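You operate a simulated robot arm through the tools that you are given. There is no shell and no other tool. Be economical: measure what you need, move in short steps, check, and stop when the job is done.

Carry out the task below with a simulated robot arm. There is one attempt and no reset: what you move stays moved.

TASK
Strip the steering jig: pad off, black wheel off, both levers free.
Fine: grey pad shut in the grey bench drawer; red lever free before the wheel goes on the black mat.
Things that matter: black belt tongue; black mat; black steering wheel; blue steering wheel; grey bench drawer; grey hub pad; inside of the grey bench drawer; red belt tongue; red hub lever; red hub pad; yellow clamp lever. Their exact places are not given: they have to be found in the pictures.

The check looks at the end state, three seconds after you hand in, the way a careful person would. Anything else that was tipped, shoved, dropped, spilled or broken makes it a failure.

THE ROBOT
A 7-joint arm with a two-finger gripper, hanging from a carriage that runs on a rail from [-2.583, -0.002] to [0.297, 0] (x, y) and turns from -333 to 355 degrees about z. Base frame: it is fixed where the carriage stands at the start and does not move with it; the origin is on the floor, on the carriage's upright axis, x ahead of it, y to its left, z up; the surface under the hand at the start is at about z = 0.863. Lengths are in m, angles in degrees, forces in N, time in s.
With the tool pointing down near the work surface it reaches from about 0.1 to 0.52 m from the robot's upright axis, wherever it stands. Its first joint turns from -166.0 to 166.0 degrees. Places, roughly: black mat [0.3, 0.2, 0.9]; grey bench drawer [0, -0.1, 0.8]; inside of the grey bench drawer [0.1, -0.1, 0.7]; red hub lever [0.2, 0.5, 1]; yellow clamp lever [0.2, 0.6, 0.9]. Payload 1.37 kg.
The TCP is the grasp point between the finger pads, 0.016 m short of the fingertips. In the tool frame z runs along the fingers and y along their closing line. The gripper opens to 0.092 m. The gripper's body begins 0.074 m behind the TCP.
Orientation is that of the tool frame in the base frame, as [roll, pitch, yaw] about the fixed x, y, z axes, in that order (R = Rz(yaw) Ry(pitch) Rx(roll)). With the fingers straight down and closing along the base's y, the tool's x points along the base's -x, its y along +y and its z along -z.

THE INTERFACE
- The arm moves only by the tool apply_moves. Its argument "commands" is a list of rows, each a list of 6 numbers: the shift along the base's x, y, z in m, then the turn, a rotation vector about the base's x, y, z in degrees. In form: [[dx, dy, dz, rx, ry, rz], ...]. A call has 1 to 10 rows; each row is the pose to reach, as a shift and turn from the pose commanded when the call began. "fingers" is the finger opening in m, from 0 to 0.092, set as the call begins (left out, the last holds). A row lasts 0.2 s, in which the tool goes at most 0.05 m and 8.6 degrees; a call with a longer step from one row to the next is refused whole, and so is a gripper value outside its range. A pose out of reach is approached as far as the arm can. The call stops where the force on the tool passes 40 N (or 10 N more than at its start, if that is more) or the arm is blocked; 0.2 s more then pass. The fingers move at their own pace and stop on an object; they squeeze with about 24 N. The grip force told is the motor's: it shows also when the fingers shut on nothing. Time passes only in rows, and 0.2 s behind the last, so rows that repeat a pose let the fingers close. It gives the time, the measured TCP pose, the force on the tool (base axes), the opening and the grip force at its end, in the units of the frame above (readings bear some noise), with the torque about the TCP (base axes, N m) and any sound that the robot's microphone picked up.
- Cameras (640 x 400 px; columns grow to the right, rows downward): "scene" is now at [0.2528, 0.0257, 1.6757]; the picture's right is [0.45, -0.89, 0.00], its down [-0.83, -0.42, -0.36] and it looks along [0.32, 0.16, -0.93] (base axes); focal length 214 px, centre (320, 200). "wrist" rides on the gripper at [0.071, 0.019, -0.111] in the tool frame; the picture's right is [-0.26, 0.97, 0.00], its down [-0.78, -0.21, -0.59] and it looks along [-0.57, -0.15, 0.81] (tool axes); focal length 280 px, centre (320, 200).
- capture(camera): a new picture of that camera. The clock stands still meanwhile.
- lift_body(by): slides the trunk up (or, below 0, down) by that many m; the arm and the scene camera ride with it, the base frame stays. It gives what a move gives, with no picture.
- base_move(legs): drives the robot by 1 to 6 legs, each [ahead, left, turn to the left] in m, m and degrees, along the robot's own axes; the way and the turn of a leg run together, so that a leg with both is an arc; at most 1.5 m and 180 degrees a leg. The arm and the cameras ride along, it lands a little off, and it stops where it bumps. It keeps to its track: a leg is cut to what the track allows. It gives what a move gives.
- aim_head(pan, tilt): turns the head with the scene camera to pan (to the left, within 155 degrees either way) and tilt (down, from -29 to 69), counted from straight ahead of the robot. It gives what a move gives.
- locate(camera, pixels): for up to 12 pixels [column, row] of the newest picture of that camera ("zoom" is the newest enlarged one), the place [x, y, z] in the base frame of the surface seen there, good to about 0.002 m. The clock stands still meanwhile.
- inspect(camera, box): a new picture of the part [left, top, right, bottom] of that camera's present view, enlarged. The clock stands still meanwhile.
- sign_off(): hands the job in; it is judged then, once.

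Keep the steps short. Do not move on a guess: measure, check each grasp and each placing, and mend mistakes. In all there are 80 turns and 48 pictures (those below and enlarged ones count). Leave the gripper open and the arm clear of the work at the hand-in unless told otherwise, and finish with a single line.

The tools are called as a command line: name --pt "numbers of a row" for each row, then --argument value for the rest, lists and objects as JSON in quotes. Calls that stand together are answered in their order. apply_moves: Moves the arm, as the interface text tells. Its arguments: {"type":"object","properties":{"commands":{"type":"array","items":{"type":"array","items":{"type":"number"}}},"fingers":{"type":"number"}},"required":["commands"]} The other tools are called the same way: lift_body (by) slides the trunk up or down; base_move (legs) drives the base; aim_head (pan, tilt) turns the head that bears the scene camera; capture (camera) takes a picture; locate (camera, pixels) gives the place of the surface under pixels of a picture; inspect (camera, box) takes an enlarged picture of a part of a camera's view; sign_off () hands the job in.

At the start:

```text
clock: 0.0
tool_pos: [0.2524, 0.2646, 1.0001]
orientation: [-180.0, 0.1, 180.0]
force: [-0.3, 0.9, -0.3]
torque: [-0.02, -0.03, -0.01]
width: 0.0917
gripper_force: 0.1
trunk travel left (down, up): [-0.5, 0.16]
robot x, y, heading: [0.0013, 0.0002, -0.2]
head pan, tilt: [26.6, 68.8]
```

scene: 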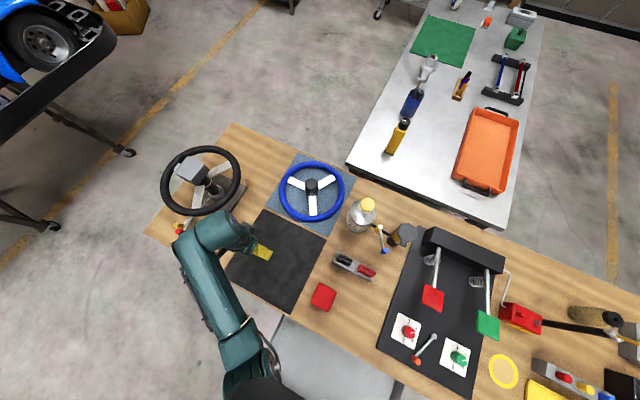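
wrist: 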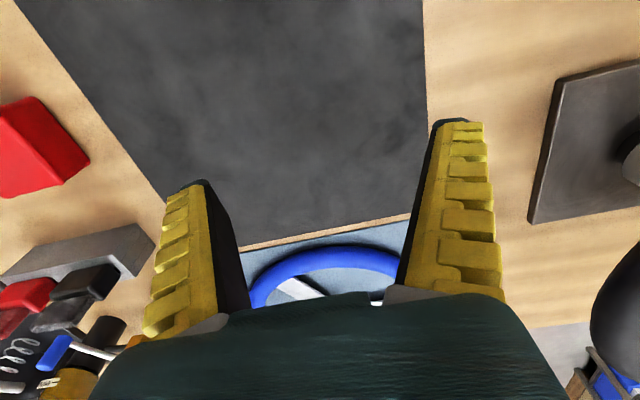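

I see the black wheel jig at about (200,180), blue wheel at (312,190), and the black mat at (275,260). I'll enlarge the jig and the near bench edge.

inspect --camera "scene" --box '[140, 130, 268, 250]'

inspect --camera "scene" --box '[220, 200, 420, 400]'

```text
3.33 times, centred on (204, 190) of scene
```

zoom: 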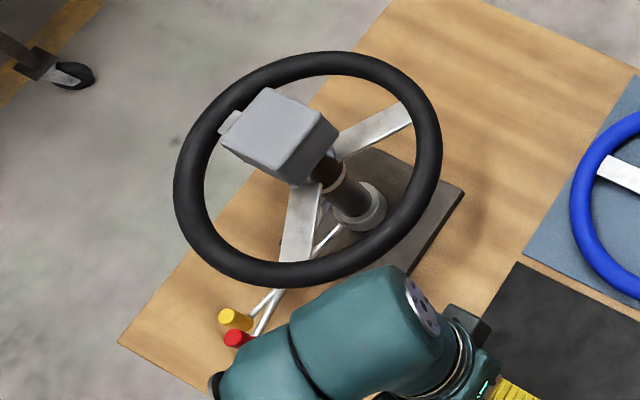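

```text
2.00 times, centred on (320, 300) of scene
```

zoom: 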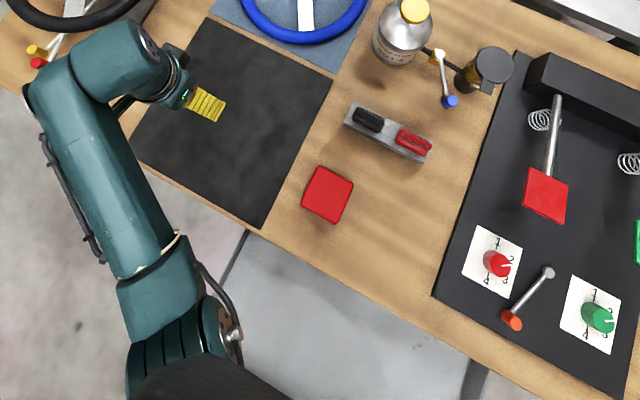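

I'll locate the jig's parts, then the mat and the grey surface near the robot.

capture --camera "scene"

locate --camera "scene" --pixels '[[270, 213], [322, 240], [278, 309], [238, 270], [285, 340], [320, 370], [300, 330], [340, 345], [179, 231], [179, 225], [190, 170], [325, 297]]'

aim_head --pan -60 --tilt 69

capture --camera "scene"

```text
43 pictures are left
```

scene: 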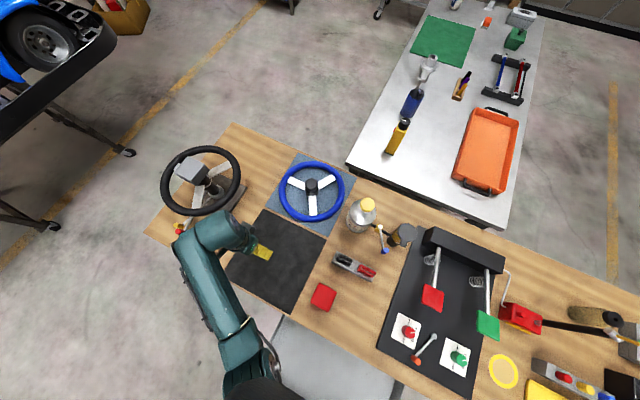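

```text
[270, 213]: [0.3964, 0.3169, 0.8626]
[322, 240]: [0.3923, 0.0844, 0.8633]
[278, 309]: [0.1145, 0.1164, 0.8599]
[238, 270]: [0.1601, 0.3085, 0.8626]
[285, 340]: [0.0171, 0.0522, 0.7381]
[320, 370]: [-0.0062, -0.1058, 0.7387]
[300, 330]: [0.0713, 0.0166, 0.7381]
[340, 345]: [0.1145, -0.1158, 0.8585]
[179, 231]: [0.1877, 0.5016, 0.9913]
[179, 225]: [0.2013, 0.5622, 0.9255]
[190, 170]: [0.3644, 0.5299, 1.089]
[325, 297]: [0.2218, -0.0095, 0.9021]
```

```text
clock: 1.6
tool_pos: [0.251, 0.264, 1.0007]
orientation: [179.9, 0.0, 180.0]
force: [0.4, 0.4, 0.7]
torque: [-0.01, 0.0, -0.01]
width: 0.0919
gripper_force: 0.0
trunk travel left (down, up): [-0.5, 0.16]
robot x, y, heading: [-0.0003, 0.0019, 0.1]
head pan, tilt: [-60.0, 68.8]
```

```text
42 pictures are left
```

scene: 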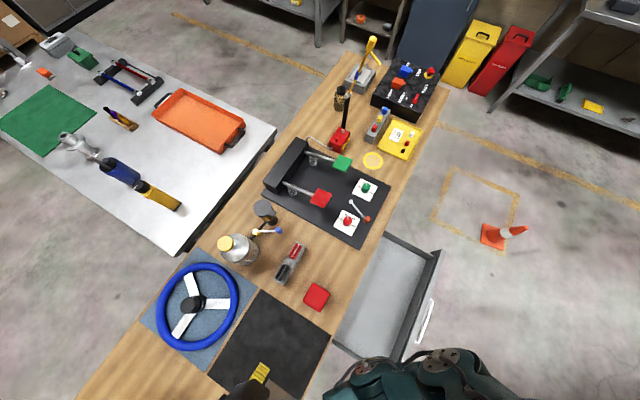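

The drawer is already open (grey tray at (390,300), handle at (425,322)). I'll enlarge and measure it.

inspect --camera "scene" --box '[300, 210, 460, 370]'

locate --camera "scene" --pixels '[[388, 235], [442, 252], [410, 358], [335, 342], [370, 310], [395, 280], [423, 322], [428, 305], [417, 342], [430, 300], [420, 250], [380, 345]]'

```text
2.50 times, centred on (380, 290) of scene
```

zoom: 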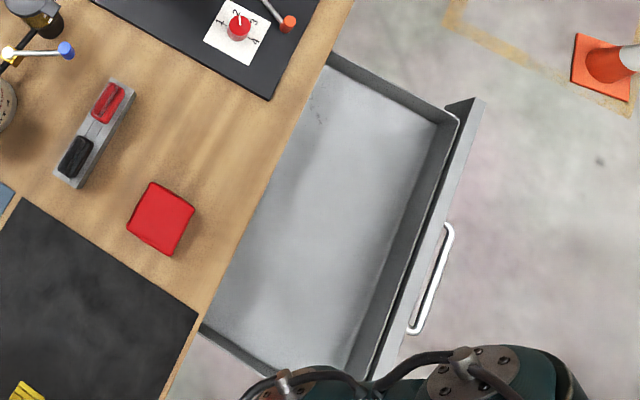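

```text
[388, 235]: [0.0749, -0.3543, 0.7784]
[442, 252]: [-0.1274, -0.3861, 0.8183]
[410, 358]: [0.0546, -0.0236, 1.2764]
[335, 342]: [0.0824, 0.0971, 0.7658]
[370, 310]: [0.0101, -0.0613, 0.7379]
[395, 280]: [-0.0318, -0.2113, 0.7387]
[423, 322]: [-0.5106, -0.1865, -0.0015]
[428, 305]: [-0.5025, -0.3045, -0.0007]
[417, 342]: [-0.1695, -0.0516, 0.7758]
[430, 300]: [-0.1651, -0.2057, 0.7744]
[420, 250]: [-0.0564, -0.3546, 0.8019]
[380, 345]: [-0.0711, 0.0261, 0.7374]
```

Now back to the jig for a closer look.

aim_head --pan 50 --tilt 60

capture --camera "scene"

```text
clock: 3.5
tool_pos: [0.2511, 0.2659, 1.0005]
orientation: [-179.9, 0.1, -180.0]
force: [0.7, -0.8, -0.4]
torque: [-0.03, -0.02, -0.01]
width: 0.092
gripper_force: 0.0
trunk travel left (down, up): [-0.5, 0.16]
robot x, y, heading: [0.0003, -0.0018, 0.1]
head pan, tilt: [50.0, 60.0]
```

```text
40 pictures are left
```

scene: 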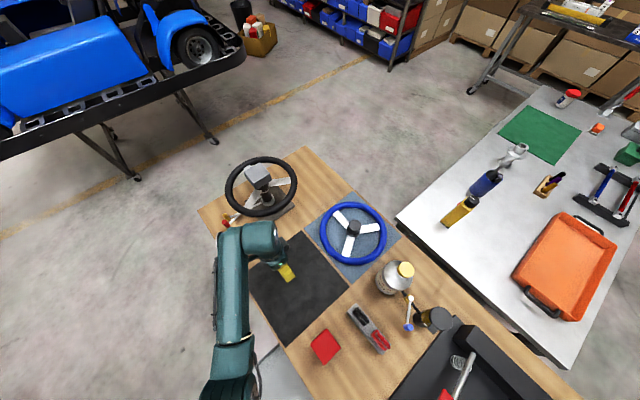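

inspect --camera "scene" --box '[210, 140, 310, 240]'

locate --camera "zoom" --pixels '[[275, 165], [300, 160], [250, 175], [330, 170], [280, 205], [310, 215], [300, 245], [345, 290], [130, 345], [110, 350], [130, 170], [350, 270]]'

```text
4.00 times, centred on (260, 190) of scene
```

zoom: 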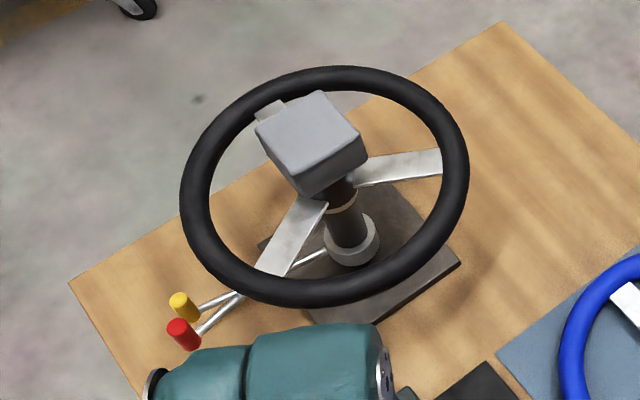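

```text
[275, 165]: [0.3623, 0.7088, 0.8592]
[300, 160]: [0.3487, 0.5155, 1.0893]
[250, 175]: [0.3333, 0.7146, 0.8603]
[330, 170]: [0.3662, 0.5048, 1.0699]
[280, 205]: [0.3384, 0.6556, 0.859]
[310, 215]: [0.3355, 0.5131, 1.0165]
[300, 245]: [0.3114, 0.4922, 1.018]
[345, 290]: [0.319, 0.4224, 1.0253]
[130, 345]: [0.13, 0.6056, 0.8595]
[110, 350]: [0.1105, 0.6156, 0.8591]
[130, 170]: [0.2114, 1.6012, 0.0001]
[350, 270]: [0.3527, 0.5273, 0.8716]
```

locate --camera "zoom" --pixels '[[330, 78], [460, 170], [192, 200], [250, 292], [425, 262], [225, 120], [400, 165], [290, 235], [268, 112], [318, 100], [352, 132], [305, 182]]'

locate --camera "zoom" --pixels '[[350, 200], [350, 235], [340, 258], [370, 230], [315, 255], [205, 325], [215, 302], [182, 300], [183, 328], [260, 135], [360, 160], [440, 250]]'

```text
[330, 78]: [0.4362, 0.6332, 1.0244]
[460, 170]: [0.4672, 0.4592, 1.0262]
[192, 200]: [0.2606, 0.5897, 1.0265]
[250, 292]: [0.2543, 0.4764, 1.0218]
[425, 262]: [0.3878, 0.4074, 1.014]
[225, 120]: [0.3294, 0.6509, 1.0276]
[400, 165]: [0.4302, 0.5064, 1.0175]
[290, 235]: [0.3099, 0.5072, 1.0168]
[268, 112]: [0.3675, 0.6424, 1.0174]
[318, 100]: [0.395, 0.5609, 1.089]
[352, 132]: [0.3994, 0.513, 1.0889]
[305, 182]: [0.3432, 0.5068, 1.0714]
```

```text
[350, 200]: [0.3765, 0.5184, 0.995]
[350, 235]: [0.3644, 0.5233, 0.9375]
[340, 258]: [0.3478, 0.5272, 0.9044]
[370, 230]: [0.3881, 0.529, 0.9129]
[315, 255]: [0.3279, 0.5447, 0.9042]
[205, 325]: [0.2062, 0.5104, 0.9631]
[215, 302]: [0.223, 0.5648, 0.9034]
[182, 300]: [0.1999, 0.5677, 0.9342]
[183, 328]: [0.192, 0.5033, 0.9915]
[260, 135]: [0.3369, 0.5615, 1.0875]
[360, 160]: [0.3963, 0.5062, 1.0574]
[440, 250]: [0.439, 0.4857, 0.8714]
```

The wheel lies flat at z≈1.02, centred near (0.365,0.53), with the pad above the hub at z≈1.09. The levers point towards -x: red grip (0.19,0.50,0.99), yellow grip (0.20,0.565,0.93). I'll swing the wrist camera to view the jig from the side.

apply_moves --pt "-0.02 0.005 0.01 1.36 -2.93 6.15" --pt "-0.04 0.01 0.02 2.73 -5.85 12.3" --pt "-0.06 0.015 0.03 4.09 -8.78 18.45" --pt "-0.08 0.02 0.04 5.45 -11.7 24.6" --pt "-0.1 0.025 0.05 6.8 -14.6 30.75" --pt "-0.12 0.03 0.06 8.18 -17.55 36.9" --pt "-0.14 0.03 0.07 9.54 -20.5 43.05" --pt "-0.15 0.035 0.08 10.9 -23.4 49.2"

capture --camera "wrist"

```text
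clock: 5.3
tool_pos: [0.1014, 0.3014, 1.0804]
orientation: [180.0, 25.0, -129.9]
force: [0.3, 1.1, -0.2]
torque: [-0.01, 0.01, 0.01]
width: 0.0918
gripper_force: 0.0
trunk travel left (down, up): [-0.5, 0.16]
robot x, y, heading: [-0.0019, 0.001, 0.1]
head pan, tilt: [50.0, 60.0]
```

```text
38 pictures are left
```

wrist: 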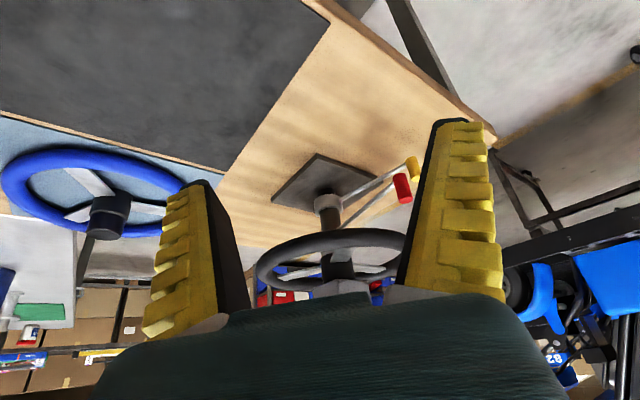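

inspect --camera "wrist" --box '[245, 140, 437, 300]'

inspect --camera "scene" --box '[210, 145, 300, 235]'

```text
2.50 times, centred on (341, 220) of wrist
```

zoom: 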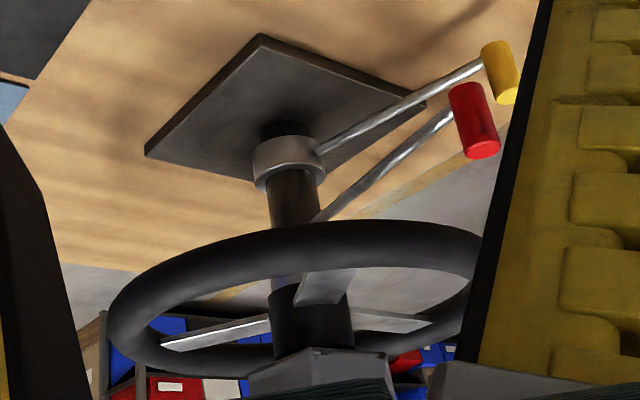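

```text
4.44 times, centred on (255, 190) of scene
```

zoom: 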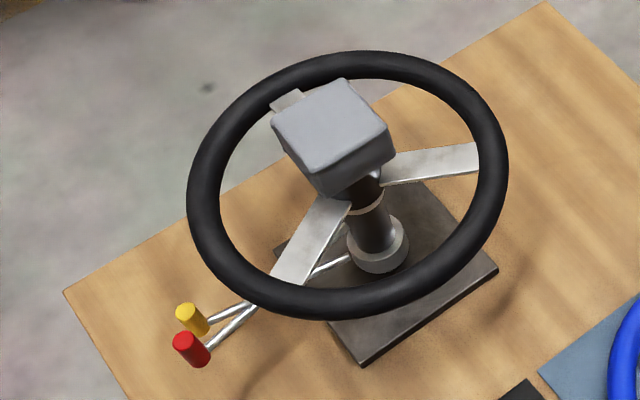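

The levers are horizontal rods on collars with upright grips, and should swing about the column. The pad sits on top of the hub. I'll raise the trunk so nothing is brushed and drive to the rail end to bring the pad in reach.

lift_body --by 0.15

base_move --legs '[[0.295, 0, 0]]'

apply_moves --pt "0.0 0.02 0.0 -1.36 2.93 -6.15" --pt "0.0 0.05 0 -2.73 5.85 -12.3" --pt "0.0 0.08 0 -4.09 8.78 -18.45" --pt "-0.01 0.1 0 -5.45 11.7 -24.6" --pt "-0.02 0.12 0 -6.8 14.6 -30.75" --pt "-0.03 0.14 0 -8.18 17.55 -36.9" --pt "-0.03 0.15 0 -9.54 20.5 -43.05" --pt "-0.03 0.15 0 -10.9 23.4 -49.2"

aim_head --pan 75 --tilt 60

capture --camera "scene"

```text
clock: 7.0
tool_pos: [0.1009, 0.3012, 1.23]
orientation: [-180.0, 25.0, -130.0]
force: [0.3, 0.0, 0.6]
torque: [-0.06, -0.02, 0.03]
width: 0.0921
gripper_force: 0.1
trunk travel left (down, up): [-0.65, 0.01]
robot x, y, heading: [-0.0009, 0.0001, 0.0]
head pan, tilt: [50.0, 60.0]
```

```text
clock: 9.1
tool_pos: [0.3964, 0.3004, 1.2309]
orientation: [-180.0, 25.1, -130.2]
force: [0.8, 0.2, -0.9]
torque: [-0.03, -0.02, 0.01]
width: 0.092
gripper_force: 0.1
trunk travel left (down, up): [-0.65, 0.01]
robot x, y, heading: [0.2945, -0.0001, -0.4]
head pan, tilt: [50.0, 60.0]
```

```text
clock: 10.9
tool_pos: [0.3642, 0.4498, 1.2296]
orientation: [-179.9, 0.0, 179.7]
force: [-0.9, -0.4, 0.1]
torque: [0.03, 0.01, -0.03]
width: 0.0918
gripper_force: 0.2
trunk travel left (down, up): [-0.65, 0.01]
robot x, y, heading: [0.2959, -0.005, -0.2]
head pan, tilt: [50.0, 60.0]
```

```text
clock: 11.8
tool_pos: [0.365, 0.4507, 1.2313]
orientation: [-180.0, 0.0, 179.9]
force: [-0.2, 0.4, -0.1]
torque: [-0.01, -0.01, -0.03]
width: 0.0918
gripper_force: 0.0
trunk travel left (down, up): [-0.65, 0.01]
robot x, y, heading: [0.2917, -0.0004, -0.1]
head pan, tilt: [75.0, 60.0]
```

```text
35 pictures are left
```

scene: 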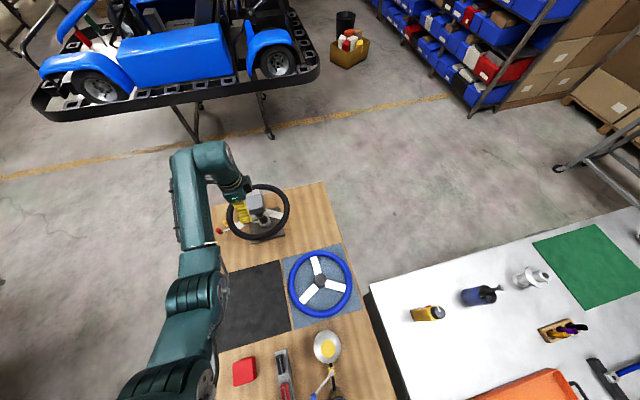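

Next I test reach over the pad at height: target (0.367,0.535,1.16), then a wrist view.

apply_moves --pt "0 0.04 0 0 0 0" --pt "0.002 0.084 0 0 0 0" --pt "0.002 0.084 -0.04 0 0 0" --pt "0.002 0.084 -0.07 0 0 0"

capture --camera "wrist"

```text
clock: 12.8
tool_pos: [0.3665, 0.5345, 1.1602]
orientation: [180.0, 0.0, 179.9]
force: [0.2, 1.5, -0.7]
torque: [-0.03, -0.03, 0.01]
width: 0.0919
gripper_force: 0.0
trunk travel left (down, up): [-0.65, 0.01]
robot x, y, heading: [0.295, 0.0004, -0.2]
head pan, tilt: [75.0, 60.0]
```

```text
34 pictures are left
```

wrist: 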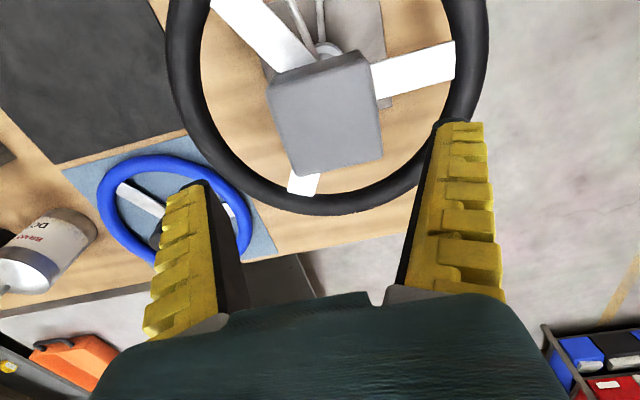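

locate --camera "wrist" --pixels '[[272, 100], [355, 64], [378, 152], [296, 170], [325, 120], [375, 110], [280, 135], [320, 60], [410, 70], [304, 185]]'

inspect --camera "wrist" --box '[230, 0, 470, 200]'

```text
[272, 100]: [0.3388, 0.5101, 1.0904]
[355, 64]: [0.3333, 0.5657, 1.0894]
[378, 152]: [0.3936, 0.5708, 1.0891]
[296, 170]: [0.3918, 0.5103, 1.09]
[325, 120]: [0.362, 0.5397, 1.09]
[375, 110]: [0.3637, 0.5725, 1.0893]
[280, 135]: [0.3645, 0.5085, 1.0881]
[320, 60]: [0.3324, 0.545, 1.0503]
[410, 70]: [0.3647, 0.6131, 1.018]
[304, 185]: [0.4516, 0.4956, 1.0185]
```

```text
2.00 times, centred on (350, 100) of wrist
```

zoom: 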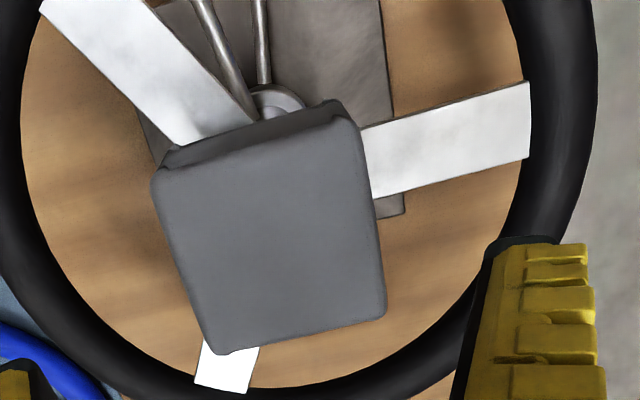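

The pad top is at z=1.09, spanning x 0.333–0.395 and y 0.508–0.573, centre (0.364,0.540). I'll go down to z≈1.068 and close along y.

apply_moves --pt "-0.002 0.006 0 0 0 0" --pt "-0.002 0.006 -0.045 0 0 0" --pt "-0.002 0.006 -0.075 0 0 0" --pt "-0.002 0.006 -0.092 0 0 0"

apply_moves --pt "0 0 0 0 0 0" --pt "0 0 0 0 0 0" --pt "0 0 0 0 0 0" --fingers 0.04

```text
clock: 13.8
tool_pos: [0.3654, 0.5274, 1.0848]
orientation: [179.8, 0.0, 179.9]
force: [0.7, 1.6, 2.4]
torque: [0.09, 0.02, 0.03]
width: 0.0924
gripper_force: 0.0
out of reach, approached as far as the arm can: row 3, 4
trunk travel left (down, up): [-0.65, 0.01]
robot x, y, heading: [0.2891, -0.0004, -0.1]
head pan, tilt: [75.0, 60.0]
```

```text
clock: 14.6
tool_pos: [0.3658, 0.5302, 1.0875]
orientation: [179.5, 0.0, 179.8]
force: [-0.1, 13.2, 8.6]
torque: [0.62, 0.01, 0.0]
width: 0.0712
gripper_force: 24.1
trunk travel left (down, up): [-0.65, 0.01]
robot x, y, heading: [0.2943, -0.0008, -0.2]
head pan, tilt: [75.0, 60.0]
```

The arm ran short of reach (commanded 1.068, stopped at 1.085). I'll open, rise, lower the trunk for better reach, and come down again.

apply_moves --pt "0 0 0 0 0 0" --pt "0 0 0 0 0 0" --pt "0 0 0.04 0 0 0" --pt "0 0 0.08 0 0 0" --pt "0 0 0.12 0 0 0" --fingers 0.092

lift_body --by -0.08

```text
clock: 15.8
tool_pos: [0.3659, 0.5233, 1.2035]
orientation: [-179.8, 0.0, 179.8]
force: [0.6, 0.0, -0.9]
torque: [0.04, -0.01, 0.01]
width: 0.0921
gripper_force: 0.0
trunk travel left (down, up): [-0.65, 0.01]
robot x, y, heading: [0.2936, -0.0004, -0.2]
head pan, tilt: [75.0, 60.0]
```

```text
clock: 16.9
tool_pos: [0.366, 0.5244, 1.123]
orientation: [179.9, 0.1, 179.8]
force: [0.1, 0.2, -0.2]
torque: [0.02, -0.01, -0.03]
width: 0.0919
gripper_force: 0.1
trunk travel left (down, up): [-0.57, 0.09]
robot x, y, heading: [0.2951, -0.0014, -0.2]
head pan, tilt: [75.0, 60.0]
```

apply_moves --pt "-0.002 0.016 0 0 0 0" --pt "-0.002 0.016 -0.028 0 0 0" --pt "-0.002 0.016 -0.054 0 0 0" --pt "-0.002 0.016 -0.054 0 0 0"

capture --camera "wrist"

```text
clock: 17.9
tool_pos: [0.364, 0.5406, 1.0692]
orientation: [-179.9, 0.1, 179.8]
force: [-0.7, -2.9, 2.4]
torque: [-0.06, 0.02, 0.0]
width: 0.0929
gripper_force: 0.1
trunk travel left (down, up): [-0.57, 0.09]
robot x, y, heading: [0.2941, -0.0025, -0.2]
head pan, tilt: [75.0, 60.0]
```

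```text
32 pictures are left
```

wrist: 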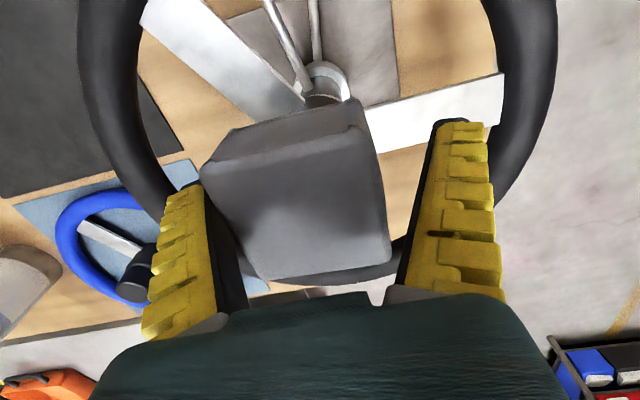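

The pad sits between the fingers. Closing.

apply_moves --pt "0 0 0 0 0 0" --pt "0 0 0 0 0 0" --pt "0 0 0 0 0 0" --fingers 0.05

```text
clock: 18.7
tool_pos: [0.3637, 0.54, 1.0693]
orientation: [-179.8, -0.1, 179.7]
force: [-0.5, 0.8, -0.7]
torque: [0.02, 0.01, -0.01]
width: 0.0741
gripper_force: 24.1
trunk travel left (down, up): [-0.57, 0.09]
robot x, y, heading: [0.2924, -0.0026, -0.2]
head pan, tilt: [75.0, 60.0]
```

Firm grip (0.074, 24 N, no side force). Pulling straight up in small steps.

apply_moves --pt "0 0 0.005 0 0 0" --pt "0 0 0.01 0 0 0" --pt "0 0 0.02 0 0 0"

capture --camera "wrist"

```text
clock: 19.5
tool_pos: [0.3645, 0.5405, 1.0898]
orientation: [-180.0, 0.2, 179.8]
force: [-0.1, -0.3, -1.0]
torque: [0.0, 0.03, -0.01]
width: 0.0741
gripper_force: 24.1
trunk travel left (down, up): [-0.57, 0.09]
robot x, y, heading: [0.2939, 0.002, -0.1]
head pan, tilt: [75.0, 60.0]
```

```text
31 pictures are left
```

wrist: 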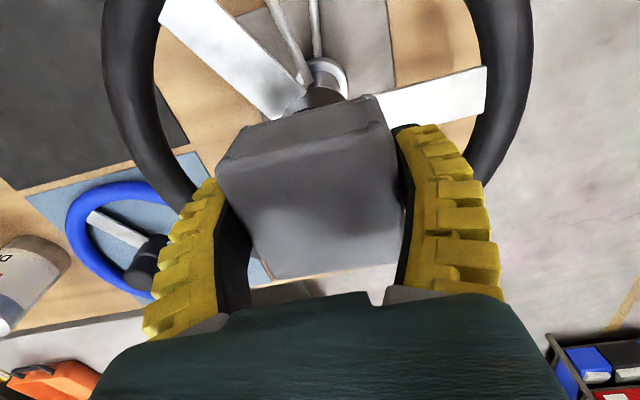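

The pad is off and held. I lift it clear, pull back, and drive to the drawer.

apply_moves --pt "0 0 0.05 0 0 0" --pt "0 0 0.1 0 0 0" --pt "0 -0.05 0.1 0 0 0" --pt "0 -0.1 0.1 0 0 0" --pt "0 -0.15 0.1 0 0 0" --pt "0 -0.2 0.1 0 0 0" --pt "0 -0.24 0.1 0 0 0"

base_move --legs '[[-0.655, 0, 0]]'

aim_head --pan 0 --tilt 65

capture --camera "scene"

```text
clock: 21.1
tool_pos: [0.3632, 0.3022, 1.1921]
orientation: [-180.0, 0.0, 179.8]
force: [0.0, 0.1, -1.4]
torque: [-0.03, 0.02, 0.0]
width: 0.074
gripper_force: 23.7
trunk travel left (down, up): [-0.57, 0.09]
robot x, y, heading: [0.2957, -0.0029, -0.4]
head pan, tilt: [75.0, 60.0]
```

```text
clock: 24.8
tool_pos: [-0.2982, 0.3011, 1.1912]
orientation: [-180.0, 0.0, 179.9]
force: [-0.3, 0.1, -0.2]
torque: [-0.03, 0.01, 0.0]
width: 0.0735
gripper_force: 23.3
trunk travel left (down, up): [-0.57, 0.09]
robot x, y, heading: [-0.3674, 0.0005, -0.1]
head pan, tilt: [75.0, 60.0]
```

```text
clock: 26.3
tool_pos: [-0.2984, 0.3008, 1.1905]
orientation: [-179.9, 0.0, 179.9]
force: [-1.2, 0.2, -1.5]
torque: [0.0, 0.02, 0.02]
width: 0.0736
gripper_force: 24.4
trunk travel left (down, up): [-0.57, 0.09]
robot x, y, heading: [-0.3656, -0.0001, -0.3]
head pan, tilt: [0.0, 65.0]
```

```text
30 pictures are left
```

scene: 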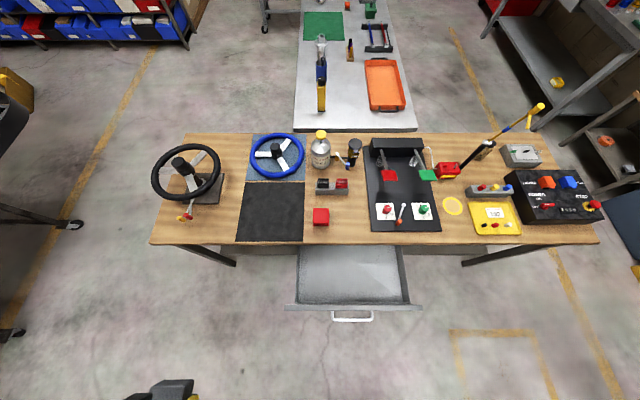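

Clear view of the open drawer. I'll measure its floor, walls, front and handle, and the hub.

locate --camera "scene" --pixels '[[350, 270], [350, 295], [350, 303], [305, 270], [398, 270], [300, 302], [405, 302], [352, 320], [340, 320], [186, 163], [180, 162], [350, 251]]'

inspect --camera "scene" --box '[270, 220, 430, 330]'

inspect --camera "scene" --box '[140, 130, 236, 230]'

locate --camera "zoom" --pixels '[[295, 120], [270, 125], [325, 120], [320, 190], [300, 150], [295, 165], [297, 290], [317, 295], [330, 170], [270, 190], [340, 225], [320, 250]]'

```text
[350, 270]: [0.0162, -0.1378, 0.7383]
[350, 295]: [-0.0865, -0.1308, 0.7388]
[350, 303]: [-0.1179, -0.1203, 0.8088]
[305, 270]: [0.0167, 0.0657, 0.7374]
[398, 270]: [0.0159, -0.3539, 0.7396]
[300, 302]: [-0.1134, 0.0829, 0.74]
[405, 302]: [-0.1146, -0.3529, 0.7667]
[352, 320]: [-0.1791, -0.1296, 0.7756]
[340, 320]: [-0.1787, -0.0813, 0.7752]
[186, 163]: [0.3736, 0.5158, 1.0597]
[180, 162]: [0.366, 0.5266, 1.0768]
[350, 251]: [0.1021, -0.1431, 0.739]
```

```text
3.64 times, centred on (350, 275) of scene
```

zoom: 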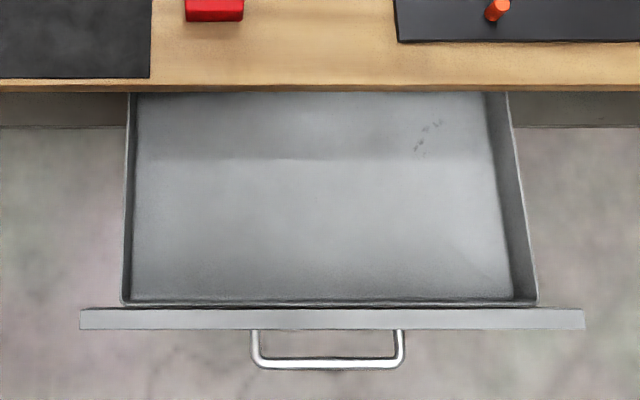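

```text
4.00 times, centred on (188, 180) of scene
```

zoom: 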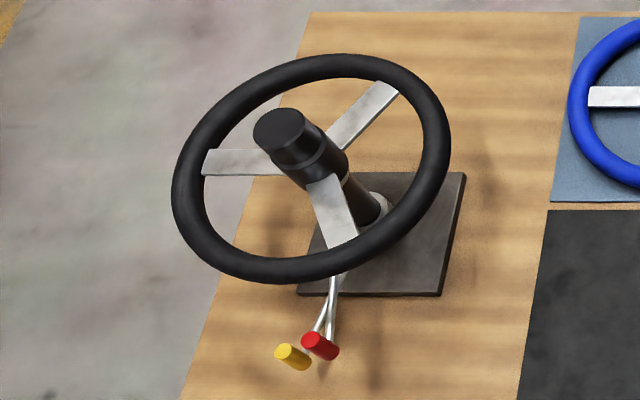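

```text
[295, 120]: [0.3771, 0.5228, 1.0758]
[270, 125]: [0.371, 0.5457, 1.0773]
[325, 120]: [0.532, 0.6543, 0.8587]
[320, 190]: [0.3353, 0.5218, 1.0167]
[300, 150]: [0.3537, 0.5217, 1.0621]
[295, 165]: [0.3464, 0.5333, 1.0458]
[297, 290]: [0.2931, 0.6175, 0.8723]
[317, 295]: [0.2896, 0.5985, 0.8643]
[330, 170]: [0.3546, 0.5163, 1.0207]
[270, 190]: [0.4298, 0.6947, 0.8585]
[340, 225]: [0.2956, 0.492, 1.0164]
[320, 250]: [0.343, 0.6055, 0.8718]
```

Drawer floor z≈0.738, interior x -0.11..0.10, y -0.35..0.07; its front panel is at x≈-0.12 and the handle at x≈-0.18. I swing the pad over (0.0,-0.14) and use the trunk to descend part of the way.

apply_moves --pt "0.025 -0.037 0 0 0 0" --pt "0.05 -0.074 0 0 0 0" --pt "0.075 -0.111 0 0 0 0" --pt "0.1 -0.148 0 0 0 0" --pt "0.125 -0.185 0 0 0 0" --pt "0.15 -0.222 0 0 0 0" --pt "0.175 -0.259 0 0 0 0" --pt "0.2 -0.296 0 0 0 0" --pt "0.225 -0.333 0 0 0 0" --pt "0.25 -0.37 0 0 0 0"

apply_moves --pt "0.024 -0.036 0 0 0 0" --pt "0.048 -0.071 0 0 0 0"

lift_body --by -0.25

capture --camera "wrist"

```text
clock: 28.5
tool_pos: [-0.0484, -0.0696, 1.1918]
orientation: [-179.9, 0.0, -180.0]
force: [0.2, 0.5, -1.5]
torque: [-0.04, -0.05, -0.01]
width: 0.0737
gripper_force: 24.6
trunk travel left (down, up): [-0.57, 0.09]
robot x, y, heading: [-0.3673, 0.0042, 0.0]
head pan, tilt: [0.0, 65.0]
```

```text
clock: 29.1
tool_pos: [-0.0004, -0.1405, 1.1901]
orientation: [-180.0, -0.1, 180.0]
force: [0.2, 0.6, -1.5]
torque: [-0.03, -0.03, -0.03]
width: 0.0739
gripper_force: 23.4
trunk travel left (down, up): [-0.57, 0.09]
robot x, y, heading: [-0.3686, -0.0007, -0.3]
head pan, tilt: [0.0, 65.0]
```

```text
clock: 31.6
tool_pos: [0.0006, -0.1404, 0.9408]
orientation: [-179.9, 0.1, 179.9]
force: [0.1, 0.2, -0.5]
torque: [-0.03, -0.02, -0.03]
width: 0.0738
gripper_force: 23.4
trunk travel left (down, up): [-0.32, 0.34]
robot x, y, heading: [-0.3649, -0.0007, -0.0]
head pan, tilt: [0.0, 65.0]
```

```text
27 pictures are left
```

wrist: 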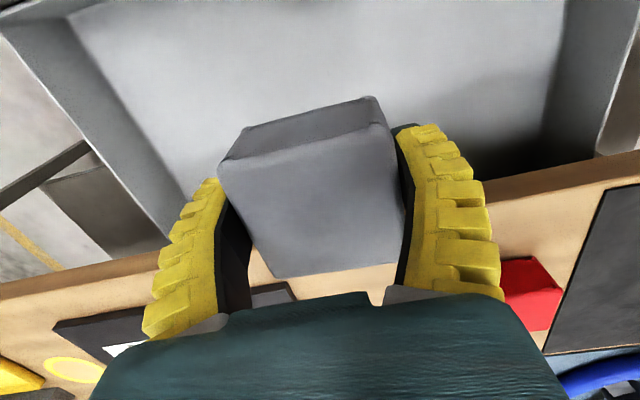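

The pad is over the drawer. Descending in steps while watching the force.

apply_moves --pt "0 0 -0.05 0 0 0" --pt "0 0 -0.1 0 0 0" --pt "0 0 -0.13 0 0 0" --pt "0 0 -0.145 0 0 0" --pt "0 0 -0.155 0 0 0"

apply_moves --pt "0 0 -0.003 0 0 0" --pt "0 0 -0.006 0 0 0"

```text
clock: 32.8
tool_pos: [0.0007, -0.1398, 0.787]
orientation: [-179.9, 0.0, 180.0]
force: [0.3, 1.0, -0.4]
torque: [0.0, 0.01, 0.01]
width: 0.0738
gripper_force: 24.2
trunk travel left (down, up): [-0.32, 0.34]
robot x, y, heading: [-0.3704, -0.0058, -0.2]
head pan, tilt: [0.0, 65.0]
```

```text
clock: 33.4
tool_pos: [0.0001, -0.1391, 0.7794]
orientation: [-179.9, 0.0, 179.9]
force: [-0.6, -0.4, -0.2]
torque: [-0.01, -0.01, 0.0]
width: 0.074
gripper_force: 24.0
trunk travel left (down, up): [-0.32, 0.34]
robot x, y, heading: [-0.3714, -0.0017, -0.2]
head pan, tilt: [0.0, 65.0]
```

apply_moves --pt "0 0 -0.003 0 0 0" --pt "0 0 -0.006 0 0 0" --pt "0 0 -0.009 0 0 0"

capture --camera "scene"

```text
clock: 34.2
tool_pos: [0.0006, -0.1412, 0.7698]
orientation: [-179.9, -0.1, 180.0]
force: [0.1, 0.2, -1.2]
torque: [-0.04, 0.01, -0.01]
width: 0.0737
gripper_force: 24.0
trunk travel left (down, up): [-0.32, 0.34]
robot x, y, heading: [-0.3745, 0.0004, 0.0]
head pan, tilt: [0.0, 65.0]
```

```text
26 pictures are left
```

scene: 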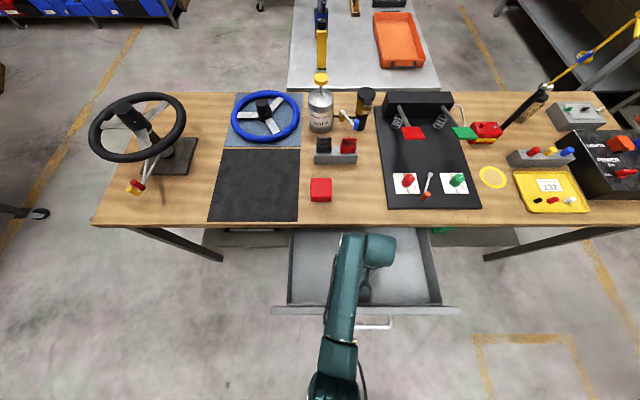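

No contact yet; a little further.

apply_moves --pt "0 0 -0.003 0 0 0" --pt "0 0 -0.006 0 0 0"

apply_moves --pt "0 0 -0.002 0 0 0" --pt "0 0 -0.004 0 0 0" --pt "0 0 -0.006 0 0 0"

```text
clock: 34.8
tool_pos: [0.0006, -0.1407, 0.7646]
orientation: [-179.9, 0.1, 180.0]
force: [0.3, -0.3, -0.1]
torque: [0.02, 0.01, 0.03]
width: 0.0742
gripper_force: 24.2
trunk travel left (down, up): [-0.32, 0.34]
robot x, y, heading: [-0.3675, -0.0023, -0.1]
head pan, tilt: [0.0, 65.0]
```

```text
clock: 35.6
tool_pos: [0.001, -0.1404, 0.7606]
orientation: [-180.0, 0.3, 180.0]
force: [0.3, 2.2, 11.2]
torque: [-0.38, 0.4, -0.1]
width: 0.0739
gripper_force: 23.9
trunk travel left (down, up): [-0.32, 0.34]
robot x, y, heading: [-0.373, 0.0014, -0.1]
head pan, tilt: [0.0, 65.0]
```

Contact with the floor at 11 N. I release and rise.

apply_moves --pt "0 0 0.002 0 0 0" --pt "0 0 0.002 0 0 0" --pt "0 0 0.002 0 0 0" --pt "0 0 0.04 0 0 0" --pt "0 0 0.09 0 0 0" --pt "0 0 0.14 0 0 0" --fingers 0.092

capture --camera "wrist"

```text
clock: 37.0
tool_pos: [-0.0001, -0.1398, 0.8985]
orientation: [-179.8, -0.1, -180.0]
force: [0.1, 0.2, 0.7]
torque: [0.01, 0.0, 0.01]
width: 0.0918
gripper_force: 0.0
trunk travel left (down, up): [-0.32, 0.34]
robot x, y, heading: [-0.3674, 0.0009, -0.1]
head pan, tilt: [0.0, 65.0]
```

```text
25 pictures are left
```

wrist: 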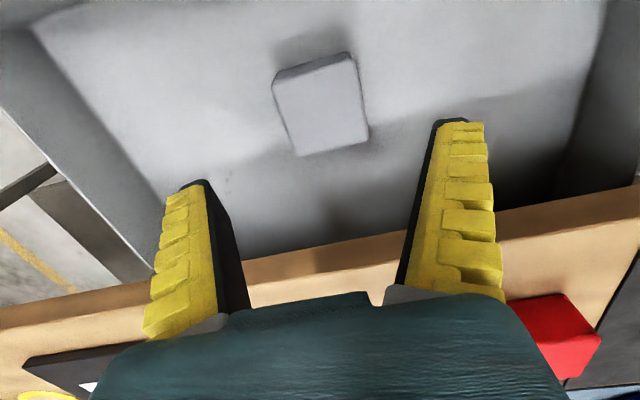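

The pad rests in the drawer. With fingers shut I move over the front panel to x≈-0.24, then down to handle height.

apply_moves --pt "-0.04 0.003 0.02 0 0 0" --pt "-0.085 0.006 0.02 0 0 0" --pt "-0.13 0.009 0.02 0 0 0" --pt "-0.175 0.01 0.02 0 0 0" --pt "-0.22 0.01 0.02 0 0 0" --pt "-0.235 0.01 0.02 0 0 0" --fingers 0

apply_moves --pt "0 0 -0.045 0 0 0" --pt "0 0 -0.09 0 0 0" --pt "0 0 -0.143 0 0 0" --pt "0 0 -0.143 0 0 0"

capture --camera "wrist"

```text
clock: 38.4
tool_pos: [-0.2347, -0.1285, 0.9179]
orientation: [-180.0, -0.1, 180.0]
force: [-0.8, 0.6, 0.3]
torque: [-0.01, 0.01, -0.02]
width: 0.0
gripper_force: 24.7
trunk travel left (down, up): [-0.32, 0.34]
robot x, y, heading: [-0.3698, -0.0031, -0.3]
head pan, tilt: [0.0, 65.0]
```

```text
refused: row 3 steps farther than a row can; nothing moved
```

```text
24 pictures are left
```

wrist: 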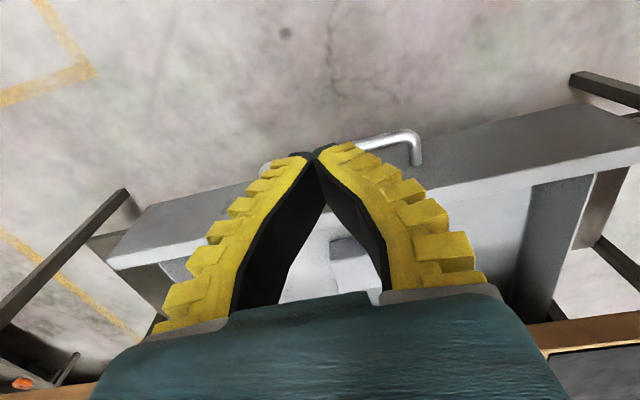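

apply_moves --pt "0 0 -0.048 0 0 0" --pt "0 0 -0.096 0 0 0" --pt "0 0 -0.142 0 0 0"

apply_moves --pt "0.03 0 0 0 0 0" --pt "0.05 0 0 0 0 0" --pt "0.07 0 0 0 0 0" --pt "0.09 0 0 0 0 0" --pt "0.11 0 0 0 0 0" --pt "0.13 0 0 0 0 0" --pt "0.15 0 0 0 0 0"

capture --camera "scene"

```text
clock: 39.2
tool_pos: [-0.2346, -0.1296, 0.7772]
orientation: [-180.0, 0.1, 179.9]
force: [0.2, -0.3, -0.7]
torque: [0.01, 0.0, -0.01]
width: 0.0
gripper_force: 24.2
trunk travel left (down, up): [-0.32, 0.34]
robot x, y, heading: [-0.3693, -0.0027, 0.2]
head pan, tilt: [0.0, 65.0]
```

```text
clock: 40.8
tool_pos: [-0.0836, -0.1297, 0.7766]
orientation: [-179.9, 0.1, -180.0]
force: [0.5, 0.6, -0.7]
torque: [0.0, 0.03, 0.02]
width: 0.0
gripper_force: 27.4
trunk travel left (down, up): [-0.32, 0.34]
robot x, y, heading: [-0.3686, 0.0006, -0.2]
head pan, tilt: [0.0, 65.0]
```

```text
23 pictures are left
```

scene: 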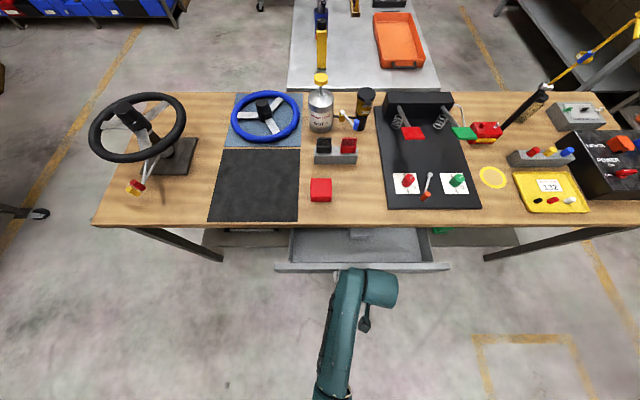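

The drawer is closing smoothly. I keep pushing until it stops.

apply_moves --pt "0.02 0 0 0 0 0" --pt "0.04 0 0 0 0 0" --pt "0.06 0 0 0 0 0" --pt "0.08 0 0 0 0 0" --pt "0.1 0 0 0 0 0" --pt "0.11 0 0 0 0 0" --pt "0.12 0 0 0 0 0" --pt "0.13 0 0 0 0 0" --pt "0.14 0 0 0 0 0" --pt "0.15 0 0 0 0 0"

capture --camera "scene"

```text
clock: 43.0
tool_pos: [0.0604, -0.1316, 0.7751]
orientation: [-179.9, -0.3, 179.9]
force: [-13.9, 0.3, 7.6]
torque: [0.2, -0.44, 0.07]
width: 0.006
gripper_force: 27.8
trunk travel left (down, up): [-0.32, 0.34]
robot x, y, heading: [-0.3687, -0.0005, 0.1]
head pan, tilt: [0.0, 65.0]
```

```text
22 pictures are left
```

scene: 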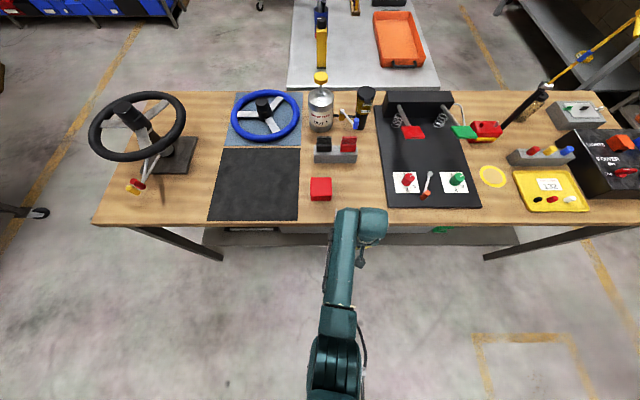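

The push met a stop (14 N at x=0.060). I back off and check that the drawer stays shut.

apply_moves --pt "-0.03 0 0 0 0 0" --pt "-0.06 0 0 0 0 0" --pt "-0.1 0 0 0 0 0" --pt "-0.14 0.04 0.03 0 0 0" --pt "-0.17 0.08 0.06 0 0 0"

inspect --camera "scene" --box '[200, 190, 520, 300]'

locate --camera "zoom" --pixels '[[200, 92], [200, 85], [400, 85], [330, 95], [330, 103], [250, 92], [460, 92], [320, 110]]'

```text
refused: row 4 steps farther than a row can; nothing moved
```

```text
2.00 times, centred on (360, 245) of scene
```

zoom: 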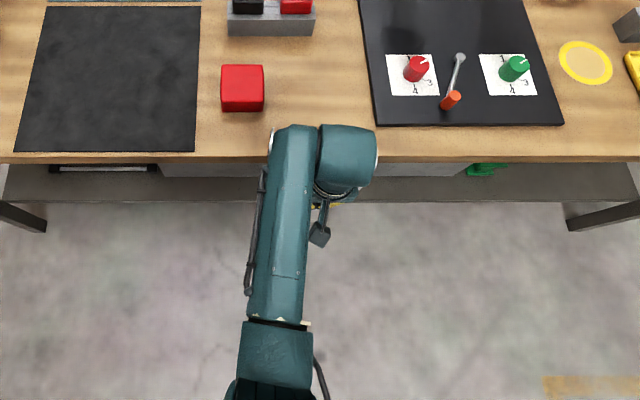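

```text
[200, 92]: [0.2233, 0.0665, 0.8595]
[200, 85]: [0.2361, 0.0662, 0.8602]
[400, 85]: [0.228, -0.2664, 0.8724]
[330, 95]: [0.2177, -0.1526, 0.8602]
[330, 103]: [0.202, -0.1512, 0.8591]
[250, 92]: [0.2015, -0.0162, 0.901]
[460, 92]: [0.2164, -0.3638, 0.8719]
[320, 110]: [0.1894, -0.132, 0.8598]
```

apply_moves --pt "-0.03 0 0 0 0 0" --pt "-0.06 0 0 0 0 0" --pt "-0.1 0 0 0 0 0" --pt "-0.13 0.02 0.03 0 0 0" --pt "-0.15 0.05 0.06 0 0 0" --pt "-0.15 0.09 0.08 0 0 0" --pt "-0.15 0.13 0.1 0 0 0" --pt "-0.15 0.17 0.12 0 0 0" --pt "-0.16 0.21 0.14 0 0 0" --pt "-0.16 0.25 0.16 0 0 0"

capture --camera "scene"

locate --camera "scene" --pixels '[[300, 229], [420, 229], [370, 231], [360, 240], [350, 235], [285, 229], [440, 229]]'

```text
clock: 45.2
tool_pos: [-0.0948, 0.1204, 0.9375]
orientation: [-179.9, 0.0, 179.9]
force: [-0.4, 1.1, 0.1]
torque: [0.02, -0.02, -0.02]
width: 0.0001
gripper_force: 28.0
trunk travel left (down, up): [-0.32, 0.34]
robot x, y, heading: [-0.3687, 0.0003, -0.2]
head pan, tilt: [0.0, 65.0]
```

```text
20 pictures are left
```

scene: 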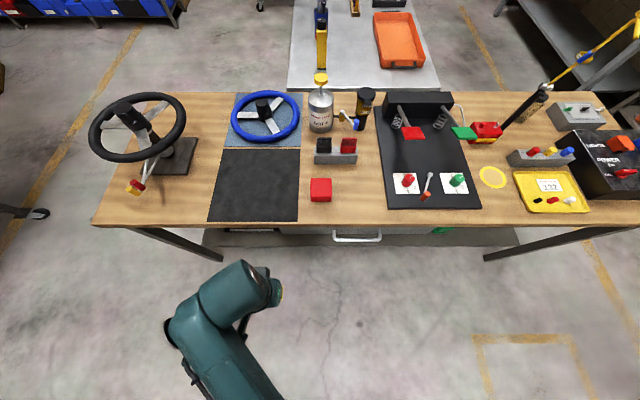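

```text
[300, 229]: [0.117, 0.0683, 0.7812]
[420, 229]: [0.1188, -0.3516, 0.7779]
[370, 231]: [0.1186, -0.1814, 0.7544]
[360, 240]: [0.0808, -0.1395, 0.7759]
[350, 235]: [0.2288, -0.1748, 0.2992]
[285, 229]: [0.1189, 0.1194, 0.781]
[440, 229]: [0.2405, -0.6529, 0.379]
```

The drawer front is at x≈0.118, level with the bench edge, and stays shut. Next is the red lever: raise the trunk, swing the arm to the left side, and drive to x≈0.19.

lift_body --by 0.18

apply_moves --pt "-0.02 0.04 0.0 0 0 0" --pt "-0.05 0.08 0 0 0 0" --pt "-0.09 0.11 0 0 0 0" --pt "-0.13 0.14 0 0 0 0" --pt "-0.17 0.16 0 0 0 0" --pt "-0.21 0.18 0 0 0 0" --pt "-0.25 0.2 0 0 0 0" --pt "-0.28 0.22 0 0 0 0" --pt "-0.3 0.24 0.0 0 0 0"

base_move --legs '[[0.55, 0, 0]]'

capture --camera "wrist"

```text
clock: 47.2
tool_pos: [-0.0933, 0.1207, 1.1165]
orientation: [-179.9, 0.0, 179.9]
force: [0.5, -1.0, -0.4]
torque: [-0.02, -0.03, 0.02]
width: 0.0002
gripper_force: 28.1
trunk travel left (down, up): [-0.5, 0.16]
robot x, y, heading: [-0.368, -0.0023, -0.3]
head pan, tilt: [0.0, 65.0]
```

```text
clock: 49.2
tool_pos: [-0.3953, 0.3607, 1.1173]
orientation: [-179.9, 0.0, 179.9]
force: [0.4, -0.8, 0.1]
torque: [0.03, 0.0, -0.04]
width: 0.0
gripper_force: 27.2
trunk travel left (down, up): [-0.5, 0.16]
robot x, y, heading: [-0.3677, 0.0005, 0.0]
head pan, tilt: [0.0, 65.0]
```

```text
clock: 52.4
tool_pos: [0.1572, 0.3623, 1.1175]
orientation: [-179.9, 0.1, 179.9]
force: [-0.2, -0.1, 0.2]
torque: [-0.01, -0.03, 0.0]
width: 0.0001
gripper_force: 27.7
trunk travel left (down, up): [-0.5, 0.16]
robot x, y, heading: [0.1846, 0.0027, 0.2]
head pan, tilt: [0.0, 65.0]
```

```text
19 pictures are left
```

wrist: 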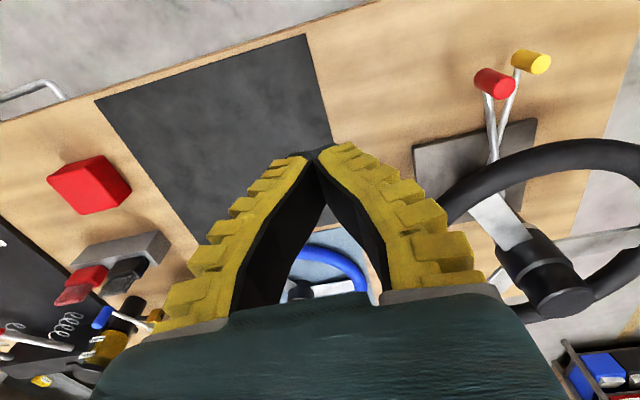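

Both lever grips are well visible: red at (495,83), yellow at (531,62). Measuring.

inspect --camera "wrist" --box '[440, 30, 600, 190]'

locate --camera "wrist" --pixels '[[502, 89], [496, 90], [484, 78], [540, 65], [520, 58], [490, 115], [494, 150], [510, 100], [502, 145], [494, 136]]'

```text
2.50 times, centred on (520, 110) of wrist
```

zoom: 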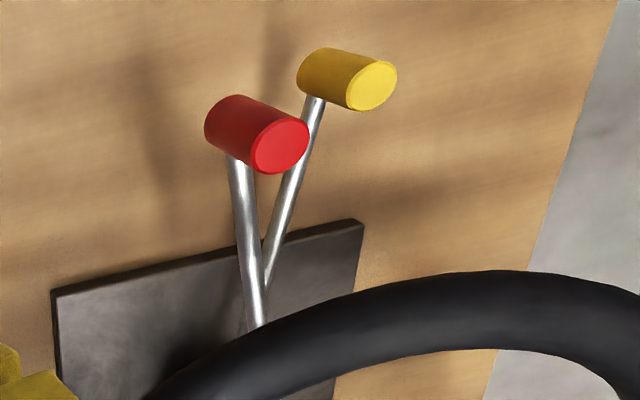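

```text
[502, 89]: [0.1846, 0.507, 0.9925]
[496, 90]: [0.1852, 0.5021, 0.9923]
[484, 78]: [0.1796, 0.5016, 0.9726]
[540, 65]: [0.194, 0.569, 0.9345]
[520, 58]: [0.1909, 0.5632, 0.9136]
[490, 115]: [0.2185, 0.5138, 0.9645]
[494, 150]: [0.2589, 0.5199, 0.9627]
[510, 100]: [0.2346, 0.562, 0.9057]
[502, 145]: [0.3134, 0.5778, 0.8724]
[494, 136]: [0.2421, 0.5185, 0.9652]
```

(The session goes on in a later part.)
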